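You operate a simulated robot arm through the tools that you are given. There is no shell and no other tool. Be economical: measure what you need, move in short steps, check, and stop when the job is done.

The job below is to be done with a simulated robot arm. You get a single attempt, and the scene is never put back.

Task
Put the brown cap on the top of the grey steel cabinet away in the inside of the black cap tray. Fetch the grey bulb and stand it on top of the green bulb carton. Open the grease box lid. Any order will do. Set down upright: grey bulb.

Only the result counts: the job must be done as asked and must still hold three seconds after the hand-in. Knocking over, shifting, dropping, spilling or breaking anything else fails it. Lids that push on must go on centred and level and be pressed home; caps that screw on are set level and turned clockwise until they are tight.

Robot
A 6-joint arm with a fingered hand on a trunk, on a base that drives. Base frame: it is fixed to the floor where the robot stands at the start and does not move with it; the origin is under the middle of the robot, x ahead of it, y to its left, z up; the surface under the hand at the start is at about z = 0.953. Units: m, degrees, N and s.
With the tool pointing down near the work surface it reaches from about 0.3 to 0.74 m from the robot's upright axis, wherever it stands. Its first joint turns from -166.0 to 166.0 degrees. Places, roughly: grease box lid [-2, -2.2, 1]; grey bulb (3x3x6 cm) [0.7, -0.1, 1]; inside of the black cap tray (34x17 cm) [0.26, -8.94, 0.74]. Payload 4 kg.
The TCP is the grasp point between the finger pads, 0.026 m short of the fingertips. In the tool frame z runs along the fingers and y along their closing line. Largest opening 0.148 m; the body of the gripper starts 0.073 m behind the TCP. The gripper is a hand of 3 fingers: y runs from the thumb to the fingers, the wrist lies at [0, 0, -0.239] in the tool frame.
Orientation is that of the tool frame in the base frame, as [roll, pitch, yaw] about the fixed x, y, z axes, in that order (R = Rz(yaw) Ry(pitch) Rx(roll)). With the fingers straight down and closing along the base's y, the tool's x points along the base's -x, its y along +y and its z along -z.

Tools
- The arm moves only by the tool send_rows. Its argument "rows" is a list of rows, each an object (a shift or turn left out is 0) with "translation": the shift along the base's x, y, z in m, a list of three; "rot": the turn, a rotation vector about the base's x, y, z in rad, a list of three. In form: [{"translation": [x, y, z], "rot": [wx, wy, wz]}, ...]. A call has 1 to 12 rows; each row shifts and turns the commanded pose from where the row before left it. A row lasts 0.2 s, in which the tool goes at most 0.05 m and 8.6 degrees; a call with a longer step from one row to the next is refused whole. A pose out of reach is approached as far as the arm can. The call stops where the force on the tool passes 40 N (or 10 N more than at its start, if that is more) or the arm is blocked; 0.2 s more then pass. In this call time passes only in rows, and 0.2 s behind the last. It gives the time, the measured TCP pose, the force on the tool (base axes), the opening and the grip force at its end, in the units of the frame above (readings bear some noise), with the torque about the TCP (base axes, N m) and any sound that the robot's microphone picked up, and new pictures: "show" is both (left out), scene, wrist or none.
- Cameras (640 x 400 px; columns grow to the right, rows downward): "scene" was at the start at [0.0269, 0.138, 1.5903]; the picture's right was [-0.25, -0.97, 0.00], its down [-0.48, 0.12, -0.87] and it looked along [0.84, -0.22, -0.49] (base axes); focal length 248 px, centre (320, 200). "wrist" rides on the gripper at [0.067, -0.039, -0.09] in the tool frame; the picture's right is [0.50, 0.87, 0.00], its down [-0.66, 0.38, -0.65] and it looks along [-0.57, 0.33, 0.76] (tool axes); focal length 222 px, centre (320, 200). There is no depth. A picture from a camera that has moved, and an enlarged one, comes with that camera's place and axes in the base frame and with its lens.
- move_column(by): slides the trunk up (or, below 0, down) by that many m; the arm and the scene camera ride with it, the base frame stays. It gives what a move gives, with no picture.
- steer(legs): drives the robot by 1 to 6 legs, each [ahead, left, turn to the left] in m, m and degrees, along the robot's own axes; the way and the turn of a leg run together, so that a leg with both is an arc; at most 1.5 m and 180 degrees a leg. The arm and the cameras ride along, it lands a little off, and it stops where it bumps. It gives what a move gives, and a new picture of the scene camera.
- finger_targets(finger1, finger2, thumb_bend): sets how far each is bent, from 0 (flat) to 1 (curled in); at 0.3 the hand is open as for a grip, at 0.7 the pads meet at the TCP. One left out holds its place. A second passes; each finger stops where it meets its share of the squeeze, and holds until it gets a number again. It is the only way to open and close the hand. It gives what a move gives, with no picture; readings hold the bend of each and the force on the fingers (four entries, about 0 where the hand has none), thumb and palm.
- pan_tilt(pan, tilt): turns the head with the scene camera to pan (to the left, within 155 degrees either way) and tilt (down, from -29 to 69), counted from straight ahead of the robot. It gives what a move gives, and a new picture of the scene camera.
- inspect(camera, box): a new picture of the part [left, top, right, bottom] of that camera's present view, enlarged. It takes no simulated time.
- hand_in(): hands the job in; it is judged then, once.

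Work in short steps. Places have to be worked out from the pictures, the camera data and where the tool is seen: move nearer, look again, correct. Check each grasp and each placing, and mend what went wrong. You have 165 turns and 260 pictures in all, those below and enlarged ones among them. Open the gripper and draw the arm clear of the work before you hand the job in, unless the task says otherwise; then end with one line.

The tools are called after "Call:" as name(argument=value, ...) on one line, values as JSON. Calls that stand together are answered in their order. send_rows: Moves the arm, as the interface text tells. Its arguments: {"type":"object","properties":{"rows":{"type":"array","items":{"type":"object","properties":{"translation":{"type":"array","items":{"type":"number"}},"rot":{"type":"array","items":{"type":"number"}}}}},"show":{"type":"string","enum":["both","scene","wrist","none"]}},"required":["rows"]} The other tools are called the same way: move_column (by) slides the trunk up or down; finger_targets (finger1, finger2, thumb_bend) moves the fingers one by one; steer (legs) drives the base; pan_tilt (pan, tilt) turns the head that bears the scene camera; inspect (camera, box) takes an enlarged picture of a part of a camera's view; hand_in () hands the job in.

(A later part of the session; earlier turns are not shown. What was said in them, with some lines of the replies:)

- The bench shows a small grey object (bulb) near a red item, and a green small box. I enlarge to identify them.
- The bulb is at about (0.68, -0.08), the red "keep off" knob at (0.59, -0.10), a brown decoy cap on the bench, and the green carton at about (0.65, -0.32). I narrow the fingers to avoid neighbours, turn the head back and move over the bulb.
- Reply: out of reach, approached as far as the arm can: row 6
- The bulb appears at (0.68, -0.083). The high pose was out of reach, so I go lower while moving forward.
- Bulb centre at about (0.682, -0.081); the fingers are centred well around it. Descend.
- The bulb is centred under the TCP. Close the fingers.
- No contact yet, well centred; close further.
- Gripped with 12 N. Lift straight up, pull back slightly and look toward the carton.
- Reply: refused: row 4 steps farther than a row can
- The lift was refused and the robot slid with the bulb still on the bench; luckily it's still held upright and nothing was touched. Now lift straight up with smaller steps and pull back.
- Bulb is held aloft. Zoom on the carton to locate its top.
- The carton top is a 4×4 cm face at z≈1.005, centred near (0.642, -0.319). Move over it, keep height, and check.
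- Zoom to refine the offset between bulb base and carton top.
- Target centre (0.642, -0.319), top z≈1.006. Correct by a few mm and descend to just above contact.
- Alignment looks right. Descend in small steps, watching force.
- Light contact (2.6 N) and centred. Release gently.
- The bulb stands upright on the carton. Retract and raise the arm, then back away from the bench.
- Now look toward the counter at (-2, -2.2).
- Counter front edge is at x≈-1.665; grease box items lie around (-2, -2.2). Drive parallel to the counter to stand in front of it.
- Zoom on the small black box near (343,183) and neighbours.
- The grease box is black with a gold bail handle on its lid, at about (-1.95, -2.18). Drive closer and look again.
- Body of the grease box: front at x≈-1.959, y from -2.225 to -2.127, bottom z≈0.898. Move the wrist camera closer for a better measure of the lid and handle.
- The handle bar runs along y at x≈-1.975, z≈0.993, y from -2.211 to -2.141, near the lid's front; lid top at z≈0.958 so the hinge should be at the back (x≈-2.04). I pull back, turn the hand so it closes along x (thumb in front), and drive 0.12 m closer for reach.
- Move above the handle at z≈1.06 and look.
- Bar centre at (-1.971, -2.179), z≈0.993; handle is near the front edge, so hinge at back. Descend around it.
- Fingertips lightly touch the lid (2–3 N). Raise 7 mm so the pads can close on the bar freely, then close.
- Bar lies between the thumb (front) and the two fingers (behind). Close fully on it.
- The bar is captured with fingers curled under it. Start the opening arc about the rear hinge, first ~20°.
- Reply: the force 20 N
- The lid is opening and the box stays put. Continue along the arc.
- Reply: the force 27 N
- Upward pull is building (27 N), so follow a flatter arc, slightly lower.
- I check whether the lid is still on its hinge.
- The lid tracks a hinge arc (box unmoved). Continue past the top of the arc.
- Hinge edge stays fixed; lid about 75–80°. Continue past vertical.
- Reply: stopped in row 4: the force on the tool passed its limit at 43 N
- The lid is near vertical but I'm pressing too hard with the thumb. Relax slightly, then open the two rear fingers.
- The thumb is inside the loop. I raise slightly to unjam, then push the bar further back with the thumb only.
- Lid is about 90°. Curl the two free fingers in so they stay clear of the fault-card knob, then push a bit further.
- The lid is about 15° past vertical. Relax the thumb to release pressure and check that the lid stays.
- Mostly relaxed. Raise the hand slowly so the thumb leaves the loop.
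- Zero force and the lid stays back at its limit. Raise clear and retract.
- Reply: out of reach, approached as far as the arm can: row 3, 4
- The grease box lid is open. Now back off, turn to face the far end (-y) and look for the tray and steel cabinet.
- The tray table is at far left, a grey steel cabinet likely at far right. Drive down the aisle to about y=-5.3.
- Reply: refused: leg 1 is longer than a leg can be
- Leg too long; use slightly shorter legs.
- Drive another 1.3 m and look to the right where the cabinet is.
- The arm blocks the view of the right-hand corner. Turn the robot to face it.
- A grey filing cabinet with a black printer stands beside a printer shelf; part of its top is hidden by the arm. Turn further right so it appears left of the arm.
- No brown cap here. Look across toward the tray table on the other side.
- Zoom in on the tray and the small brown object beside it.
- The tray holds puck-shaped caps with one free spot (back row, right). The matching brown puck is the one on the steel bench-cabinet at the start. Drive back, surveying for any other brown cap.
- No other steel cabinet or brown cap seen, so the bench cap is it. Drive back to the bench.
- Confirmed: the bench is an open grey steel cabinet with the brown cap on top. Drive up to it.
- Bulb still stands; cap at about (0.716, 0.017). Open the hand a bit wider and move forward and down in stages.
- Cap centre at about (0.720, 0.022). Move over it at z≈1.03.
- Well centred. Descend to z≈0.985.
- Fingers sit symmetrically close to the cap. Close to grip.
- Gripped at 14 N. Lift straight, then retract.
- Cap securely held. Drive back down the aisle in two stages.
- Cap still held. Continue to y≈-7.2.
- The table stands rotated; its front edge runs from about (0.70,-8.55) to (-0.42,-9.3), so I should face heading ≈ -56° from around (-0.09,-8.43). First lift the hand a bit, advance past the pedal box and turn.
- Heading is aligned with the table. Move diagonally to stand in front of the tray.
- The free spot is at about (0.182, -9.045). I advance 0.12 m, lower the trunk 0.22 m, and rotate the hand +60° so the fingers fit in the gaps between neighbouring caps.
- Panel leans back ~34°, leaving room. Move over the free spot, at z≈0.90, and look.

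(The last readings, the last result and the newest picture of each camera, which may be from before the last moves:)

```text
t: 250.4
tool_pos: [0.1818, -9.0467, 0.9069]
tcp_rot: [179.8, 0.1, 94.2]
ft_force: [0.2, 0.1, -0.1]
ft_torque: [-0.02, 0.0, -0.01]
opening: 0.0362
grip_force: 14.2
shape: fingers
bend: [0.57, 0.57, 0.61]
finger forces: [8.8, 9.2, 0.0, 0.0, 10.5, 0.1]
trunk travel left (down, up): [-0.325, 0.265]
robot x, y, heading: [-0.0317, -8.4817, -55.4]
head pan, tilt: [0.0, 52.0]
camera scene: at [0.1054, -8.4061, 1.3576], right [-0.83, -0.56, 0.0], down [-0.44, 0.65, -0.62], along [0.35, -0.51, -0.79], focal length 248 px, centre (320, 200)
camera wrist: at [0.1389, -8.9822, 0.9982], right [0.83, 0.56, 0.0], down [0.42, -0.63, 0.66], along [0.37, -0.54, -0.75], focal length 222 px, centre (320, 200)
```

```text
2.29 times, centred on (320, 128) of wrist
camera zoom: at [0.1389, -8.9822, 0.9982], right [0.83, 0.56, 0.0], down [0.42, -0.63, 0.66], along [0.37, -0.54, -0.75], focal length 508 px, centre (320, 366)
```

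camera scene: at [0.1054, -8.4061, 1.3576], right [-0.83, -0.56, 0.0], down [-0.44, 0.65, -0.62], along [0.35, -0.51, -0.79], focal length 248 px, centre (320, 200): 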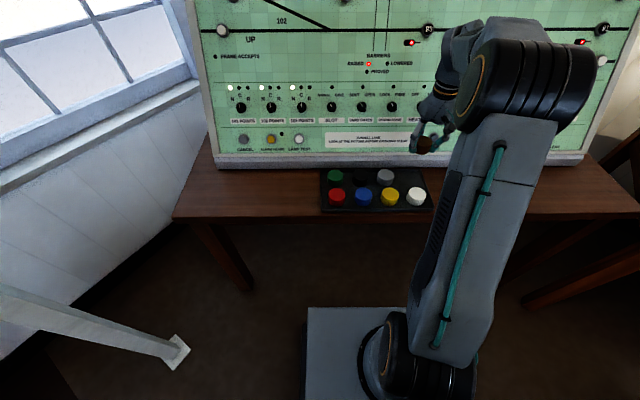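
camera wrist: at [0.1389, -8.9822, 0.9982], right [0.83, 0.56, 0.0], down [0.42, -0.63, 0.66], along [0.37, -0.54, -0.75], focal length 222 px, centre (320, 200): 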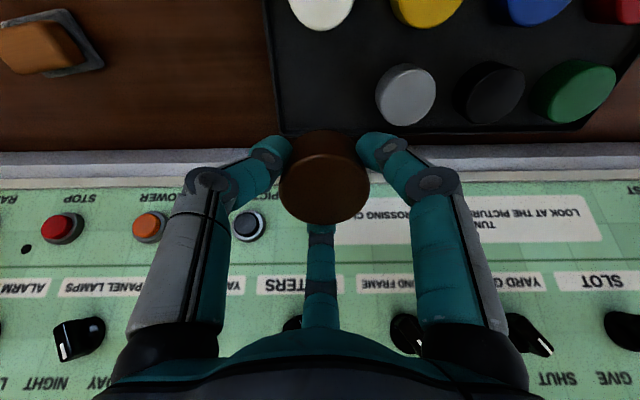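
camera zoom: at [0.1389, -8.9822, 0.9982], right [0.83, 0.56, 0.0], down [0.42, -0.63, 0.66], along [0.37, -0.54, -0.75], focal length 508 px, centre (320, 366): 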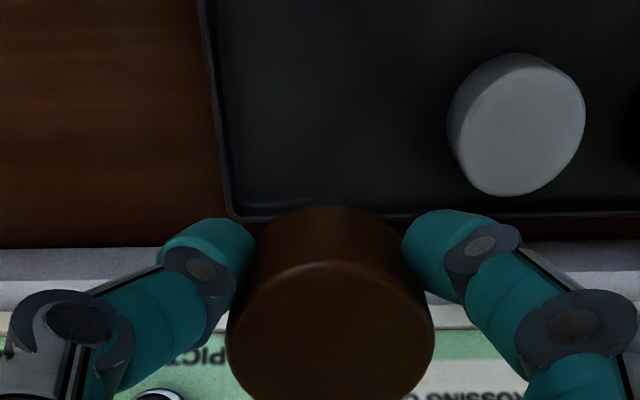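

Corner and neighbours give a target of (0.176, -9.033), slightly in front of the back row line to give the rear finger room. Shift and descend to just above the tray.

Call:
send_rows(rows=[{"translation": [-0.006, 0.0135, -0.02]}, {"translation": [0, 0, -0.03]}, {"translation": [0, 0, -0.03]}, {"translation": [0, 0, -0.02]}])

Call:
inspect(camera="scene", box=[340, 130, 460, 220])

Call:
inspect(camera="wrist", box=[180, 40, 460, 215])

```text
t: 251.4
tool_pos: [0.1757, -9.032, 0.808]
tcp_rot: [179.7, 0.1, 94.1]
ft_force: [0.4, 0.3, 0.2]
ft_torque: [-0.01, 0.0, 0.02]
opening: 0.036
grip_force: 14.2
shape: fingers
bend: [0.57, 0.57, 0.61]
finger forces: [8.6, 9.3, 0.0, 0.1, 10.5, 0.1]
trunk travel left (down, up): [-0.325, 0.265]
robot x, y, heading: [-0.0363, -8.4806, -55.8]
head pan, tilt: [0.0, 52.0]
camera scene: at [0.1054, -8.4059, 1.3576], right [-0.83, -0.56, 0.0], down [-0.44, 0.65, -0.62], along [0.35, -0.51, -0.79], focal length 248 px, centre (320, 200)
camera wrist: at [0.1337, -8.9691, 0.8991], right [0.83, 0.56, 0.0], down [0.42, -0.63, 0.66], along [0.37, -0.54, -0.75], focal length 222 px, centre (320, 200)
```

scene: 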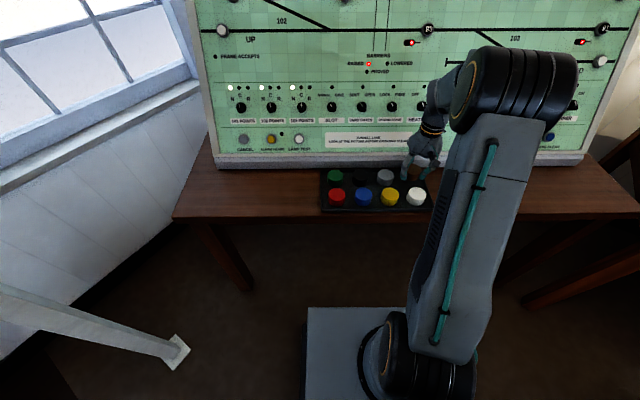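
wrist: 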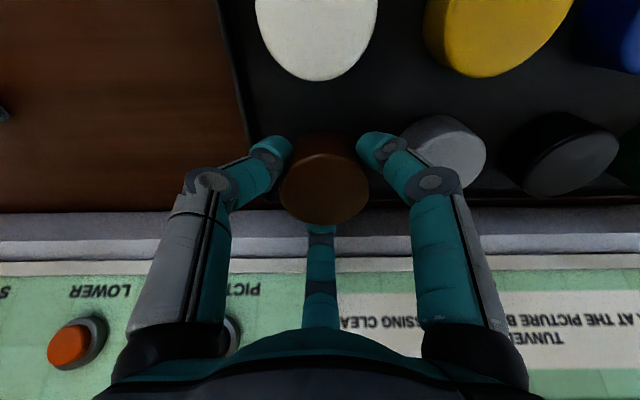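

```text
4.44 times, centred on (400, 175) of scene
camera zoom: at [0.1054, -8.4059, 1.3576], right [-0.83, -0.56, 0.0], down [-0.44, 0.65, -0.62], along [0.35, -0.51, -0.79], focal length 1103 px, centre (-36, 311)
```

zoom: 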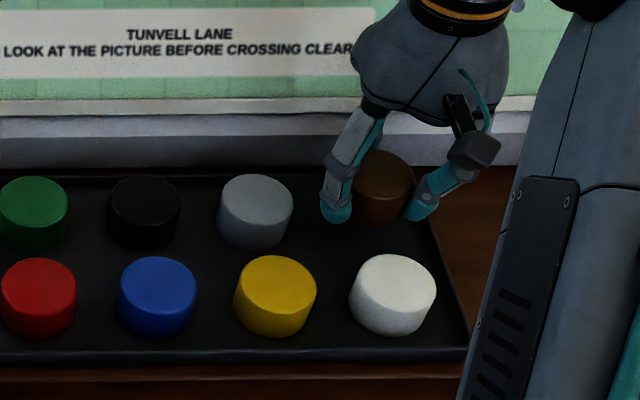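

```text
2.29 times, centred on (320, 128) of wrist
camera zoom: at [0.1337, -8.9691, 0.8991], right [0.83, 0.56, 0.0], down [0.42, -0.63, 0.66], along [0.37, -0.54, -0.75], focal length 508 px, centre (320, 366)
```

zoom: 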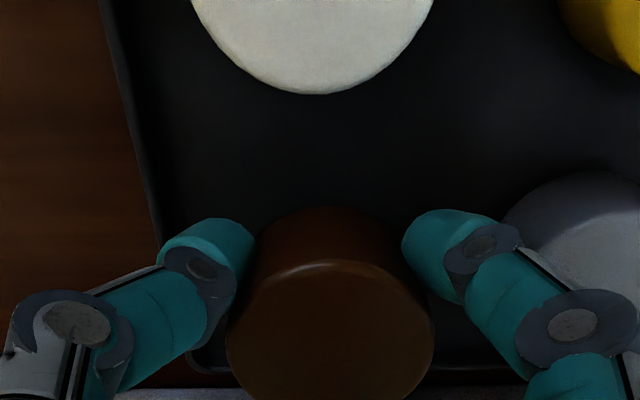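

Looks clear of neighbours. Descend in small steps until contact.

Call:
send_rows(rows=[{"translation": [0, 0, -0.01]}, {"translation": [0, 0, -0.01]}, {"translation": [0, 0, -0.006]}], show="wrist")

Call:
inspect(camera="scene", box=[340, 130, 460, 220])

```text
t: 252.2
tool_pos: [0.1767, -9.032, 0.7834]
tcp_rot: [179.8, 0.1, 94.2]
ft_force: [0.1, -0.8, -1.3]
ft_torque: [0.02, 0.0, 0.02]
opening: 0.0358
grip_force: 14.7
shape: fingers
bend: [0.57, 0.57, 0.61]
finger forces: [8.7, 9.2, 0.0, 0.0, 10.4, 0.1]
trunk travel left (down, up): [-0.325, 0.265]
robot x, y, heading: [-0.0387, -8.4853, -55.5]
head pan, tilt: [0.0, 52.0]
camera wrist: at [0.1342, -8.9685, 0.8743], right [0.83, 0.56, 0.0], down [0.42, -0.63, 0.66], along [0.37, -0.54, -0.75], focal length 222 px, centre (320, 200)
```

wrist: 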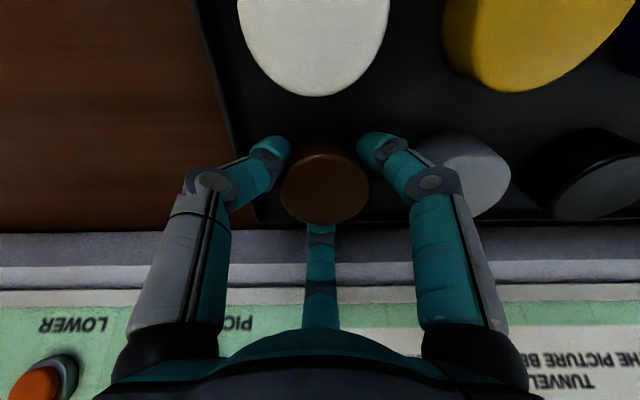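

```text
4.44 times, centred on (400, 175) of scene
camera zoom: at [0.1054, -8.406, 1.3576], right [-0.83, -0.56, 0.0], down [-0.44, 0.65, -0.62], along [0.35, -0.51, -0.79], focal length 1103 px, centre (-36, 311)
```

zoom: 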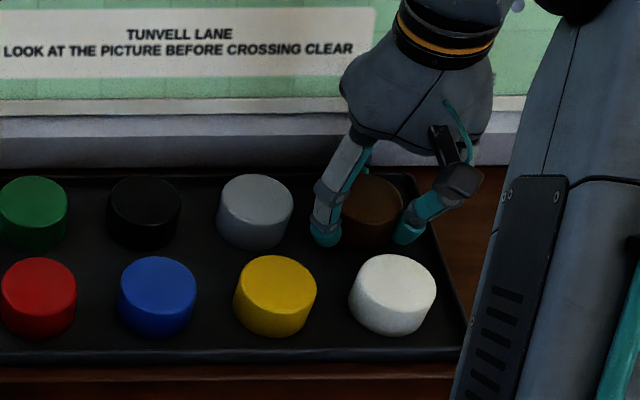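

Call:
send_rows(rows=[{"translation": [0, 0, -0.003]}, {"translation": [0, 0, -0.003]}, {"translation": [0, 0, -0.002]}, {"translation": [0, 0, -0.002]}], show="none")

Call:
inspect(camera="scene", box=[340, 130, 460, 220])

```text
t: 253.2
tool_pos: [0.1762, -9.0332, 0.779]
tcp_rot: [179.4, 0.6, 94.2]
ft_force: [-1.5, 1.3, 19.9]
ft_torque: [0.23, -0.1, 0.03]
opening: 0.0352
grip_force: 19.2
shape: fingers
bend: [0.57, 0.57, 0.62]
finger forces: [15.1, 10.2, 0.0, 0.0, 12.8, 0.1]
trunk travel left (down, up): [-0.325, 0.265]
robot x, y, heading: [-0.0352, -8.4836, -55.7]
head pan, tilt: [0.0, 52.0]
stopped in row 4: the force on the tool passed its limit at 42 N (the readings are from after the stop); the commanded pose is now the measured one
```

```text
4.44 times, centred on (400, 175) of scene
camera zoom: at [0.1047, -8.4043, 1.3575], right [-0.83, -0.56, 0.0], down [-0.44, 0.65, -0.62], along [0.35, -0.51, -0.79], focal length 1103 px, centre (-36, 311)
```

zoom: 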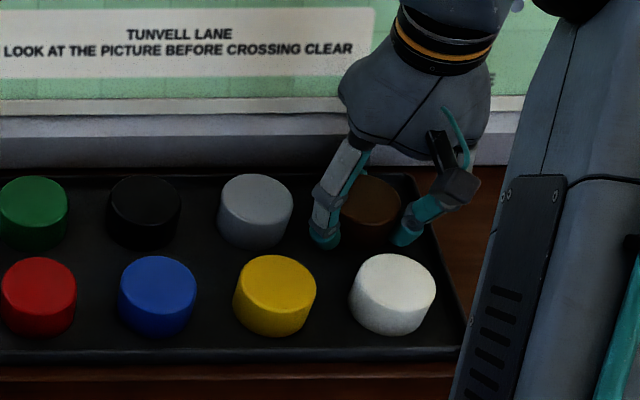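

Contact reached (floor ≈0.746). Relieve 1.5 mm and release gently.

Call:
send_rows(rows=[{"translation": [0, 0, 0.0015]}], show="none")

Call:
finger_targets(finger1=0.545, finger2=0.545, thumb_bend=0.57)

Call:
inspect(camera="wrist", box=[180, 60, 460, 235])

Call:
inspect(camera="scene", box=[340, 130, 460, 220])

```text
t: 253.6
tool_pos: [0.1766, -9.033, 0.779]
tcp_rot: [179.6, 0.4, 94.1]
ft_force: [-1.8, -1.0, 14.5]
ft_torque: [-0.01, -0.02, 0.0]
opening: 0.0353
grip_force: 16.7
shape: fingers
bend: [0.57, 0.57, 0.62]
finger forces: [10.4, 11.0, 0.0, 0.0, 12.4, 0.0]
trunk travel left (down, up): [-0.325, 0.265]
robot x, y, heading: [-0.0356, -8.4838, -55.8]
head pan, tilt: [0.0, 52.0]
```

```text
t: 254.6
tool_pos: [0.1771, -9.0328, 0.7794]
tcp_rot: [179.6, 0.2, 94.2]
ft_force: [0.7, -0.3, 9.3]
ft_torque: [0.05, -0.06, 0.03]
opening: 0.0407
grip_force: 5.0
shape: fingers
bend: [0.56, 0.55, 0.57]
finger forces: [3.6, 3.2, 0.0, 0.0, 3.0, 0.0]
trunk travel left (down, up): [-0.325, 0.265]
robot x, y, heading: [-0.0352, -8.4834, -55.6]
head pan, tilt: [0.0, 52.0]
```

```text
2.29 times, centred on (320, 148) of wrist
camera zoom: at [0.1341, -8.9686, 0.8696], right [0.83, 0.56, 0.0], down [0.42, -0.62, 0.66], along [0.37, -0.54, -0.75], focal length 508 px, centre (320, 320)
```

zoom: 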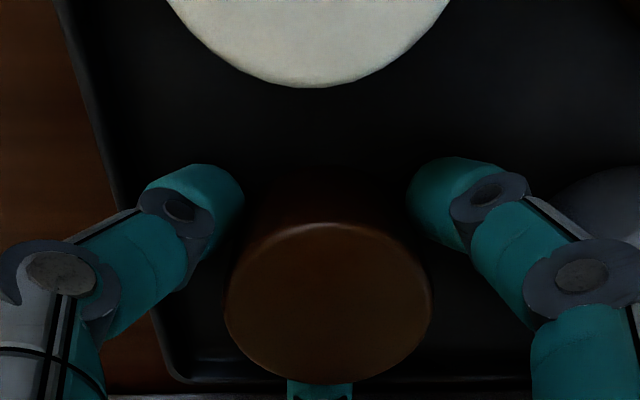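

```text
4.44 times, centred on (400, 175) of scene
camera zoom: at [0.1052, -8.4054, 1.3576], right [-0.83, -0.56, 0.0], down [-0.44, 0.65, -0.62], along [0.35, -0.51, -0.79], focal length 1103 px, centre (-36, 311)
```

zoom: 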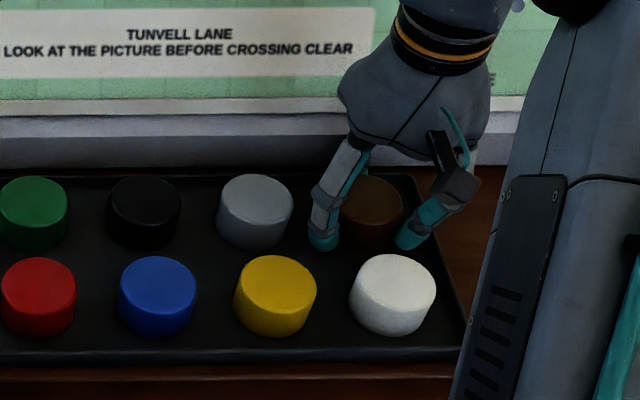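

The fingers nearly let go. Raise 3 mm to unload and open slightly more.

Call:
send_rows(rows=[{"translation": [0, 0, 0.003]}], show="none")

Call:
finger_targets(finger1=0.515, finger2=0.525, thumb_bend=0.525)

Call:
inspect(camera="wrist", box=[180, 60, 460, 235])

```text
t: 255.0
tool_pos: [0.1766, -9.0321, 0.7812]
tcp_rot: [179.5, 0.4, 94.2]
ft_force: [-0.6, -0.6, -0.5]
ft_torque: [0.02, -0.01, 0.0]
opening: 0.0452
grip_force: 0.3
shape: fingers
bend: [0.54, 0.54, 0.56]
finger forces: [0.1, 0.2, 0.1, 0.0, 0.0, 0.1]
trunk travel left (down, up): [-0.325, 0.265]
robot x, y, heading: [-0.033, -8.484, -55.1]
head pan, tilt: [0.0, 52.0]
```

```text
t: 256.0
tool_pos: [0.176, -9.0327, 0.7818]
tcp_rot: [179.7, 0.3, 94.2]
ft_force: [-1.1, 1.0, 0.6]
ft_torque: [-0.01, 0.0, 0.01]
opening: 0.0567
grip_force: 0.6
shape: fingers
bend: [0.51, 0.54, 0.52]
finger forces: [0.0, 1.7, 0.1, 0.0, 0.0, 0.1]
trunk travel left (down, up): [-0.325, 0.265]
robot x, y, heading: [-0.0367, -8.4853, -55.6]
head pan, tilt: [0.0, 52.0]
```

```text
2.29 times, centred on (320, 148) of wrist
camera zoom: at [0.1339, -8.9686, 0.8725], right [0.83, 0.56, 0.0], down [0.42, -0.62, 0.66], along [0.37, -0.54, -0.75], focal length 508 px, centre (320, 320)
```

zoom: 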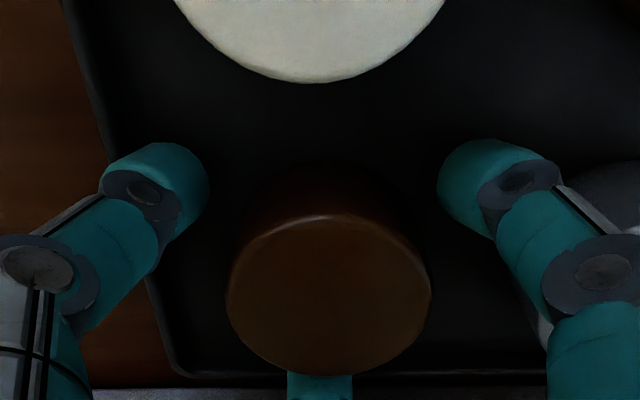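

Cap is released and flat. Raise straight up slowly.

Call:
send_rows(rows=[{"translation": [0, 0, 0.005]}, {"translation": [0, 0, 0.008]}, {"translation": [0, 0, 0.015]}, {"translation": [0, 0, 0.03]}, {"translation": [0, 0.01, 0.04]}, {"translation": [-0.01, 0.03, 0.035]}, {"translation": [-0.02, 0.035, 0.025]}, {"translation": [-0.02, 0.035, 0.025]}, {"translation": [-0.02, 0.04, 0.02]}])

Call:
inspect(camera="scene", box=[310, 140, 450, 220])

```text
t: 258.0
tool_pos: [0.1062, -8.8834, 0.9827]
tcp_rot: [179.6, 0.4, 94.2]
ft_force: [0.1, -0.1, 0.2]
ft_torque: [0.03, 0.01, 0.0]
opening: 0.0568
grip_force: 0.0
shape: fingers
bend: [0.51, 0.52, 0.52]
finger forces: [0.0, 0.1, 0.1, 0.0, 0.0, 0.1]
trunk travel left (down, up): [-0.325, 0.265]
robot x, y, heading: [-0.0365, -8.4801, -55.6]
head pan, tilt: [0.0, 52.0]
camera scene: at [0.1055, -8.4063, 1.3576], right [-0.83, -0.56, 0.0], down [-0.44, 0.65, -0.62], along [0.35, -0.51, -0.79], focal length 248 px, centre (320, 200)
camera wrist: at [0.0635, -8.8198, 1.0739], right [0.83, 0.56, 0.0], down [0.42, -0.62, 0.66], along [0.37, -0.54, -0.75], focal length 222 px, centre (320, 200)
```

scene: 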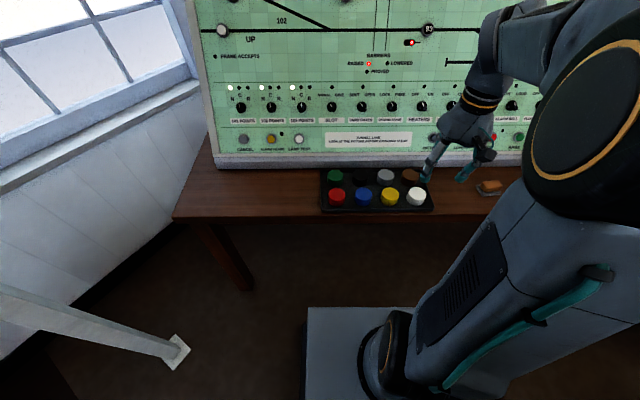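
wrist: 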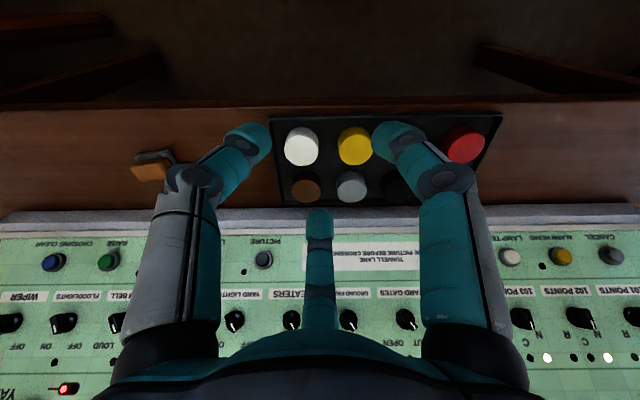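

```text
4.57 times, centred on (380, 180) of scene
camera zoom: at [0.1055, -8.4063, 1.3576], right [-0.83, -0.56, 0.0], down [-0.44, 0.65, -0.62], along [0.35, -0.51, -0.79], focal length 1134 px, centre (46, 291)
```

zoom: 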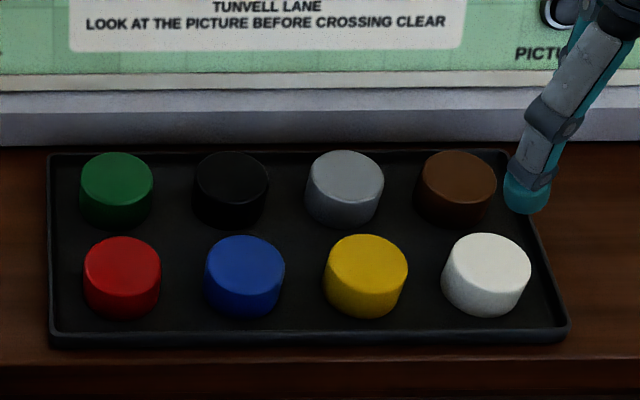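

The brown cap sits level in the tray. Draw the arm clear and open the hand.

Call:
send_rows(rows=[{"translation": [-0.02, 0.035, 0.02]}, {"translation": [-0.02, 0.035, 0.02]}, {"translation": [-0.015, 0.025, 0.03]}, {"translation": [0, 0, 0.04]}], show="none")

Call:
finger_targets(finger1=0.3, finger2=0.3, thumb_bend=0.3)

Call:
inspect(camera="scene", box=[290, 120, 470, 220])

```text
t: 259.0
tool_pos: [0.0506, -8.7882, 1.0954]
tcp_rot: [179.5, 0.3, 94.1]
ft_force: [-0.6, -0.3, 0.1]
ft_torque: [0.0, 0.01, -0.03]
opening: 0.0568
grip_force: 0.0
shape: fingers
bend: [0.51, 0.52, 0.52]
finger forces: [0.1, 0.1, 0.1, 0.1, 0.1, 0.0]
trunk travel left (down, up): [-0.325, 0.265]
robot x, y, heading: [-0.0347, -8.4812, -55.3]
head pan, tilt: [0.0, 52.0]
```

```text
t: 260.0
tool_pos: [0.0522, -8.7894, 1.0956]
tcp_rot: [179.6, 0.3, 94.3]
ft_force: [-0.9, 0.4, 0.7]
ft_torque: [-0.01, -0.01, -0.01]
opening: 0.1265
grip_force: 0.1
shape: fingers
bend: [0.3, 0.3, 0.3]
finger forces: [0.0, 0.0, 0.0, 0.0, 0.1, 0.0]
trunk travel left (down, up): [-0.325, 0.265]
robot x, y, heading: [-0.0354, -8.4841, -55.4]
head pan, tilt: [0.0, 52.0]
```

```text
3.56 times, centred on (380, 170) of scene
camera zoom: at [0.1054, -8.4059, 1.3576], right [-0.83, -0.56, 0.0], down [-0.44, 0.65, -0.62], along [0.35, -0.51, -0.79], focal length 882 px, centre (107, 307)
```

zoom: 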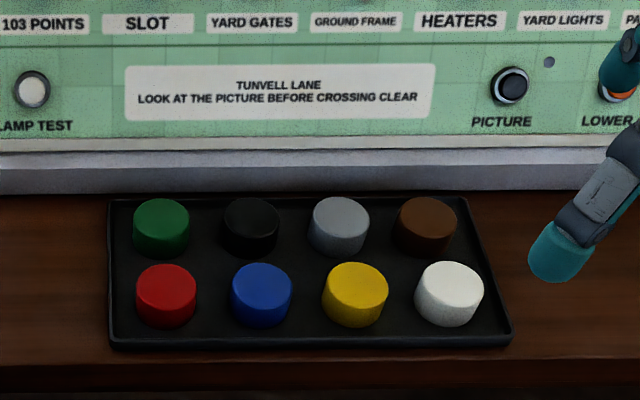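

All three parts are done: cap in tray, bulb upright on the carton, grease lid open past vertical. Hand in.

Call:
hand_in()

```text
The job is handed in.
```

I handed the job in with all three parts done: the brown cap is in the tray's free spot, the grey bulb stands upright on the green carton, and the grease box lid is open past vertical. I last saw the cap just before the hand-in; the bulb and the lid I had checked on earlier passes.
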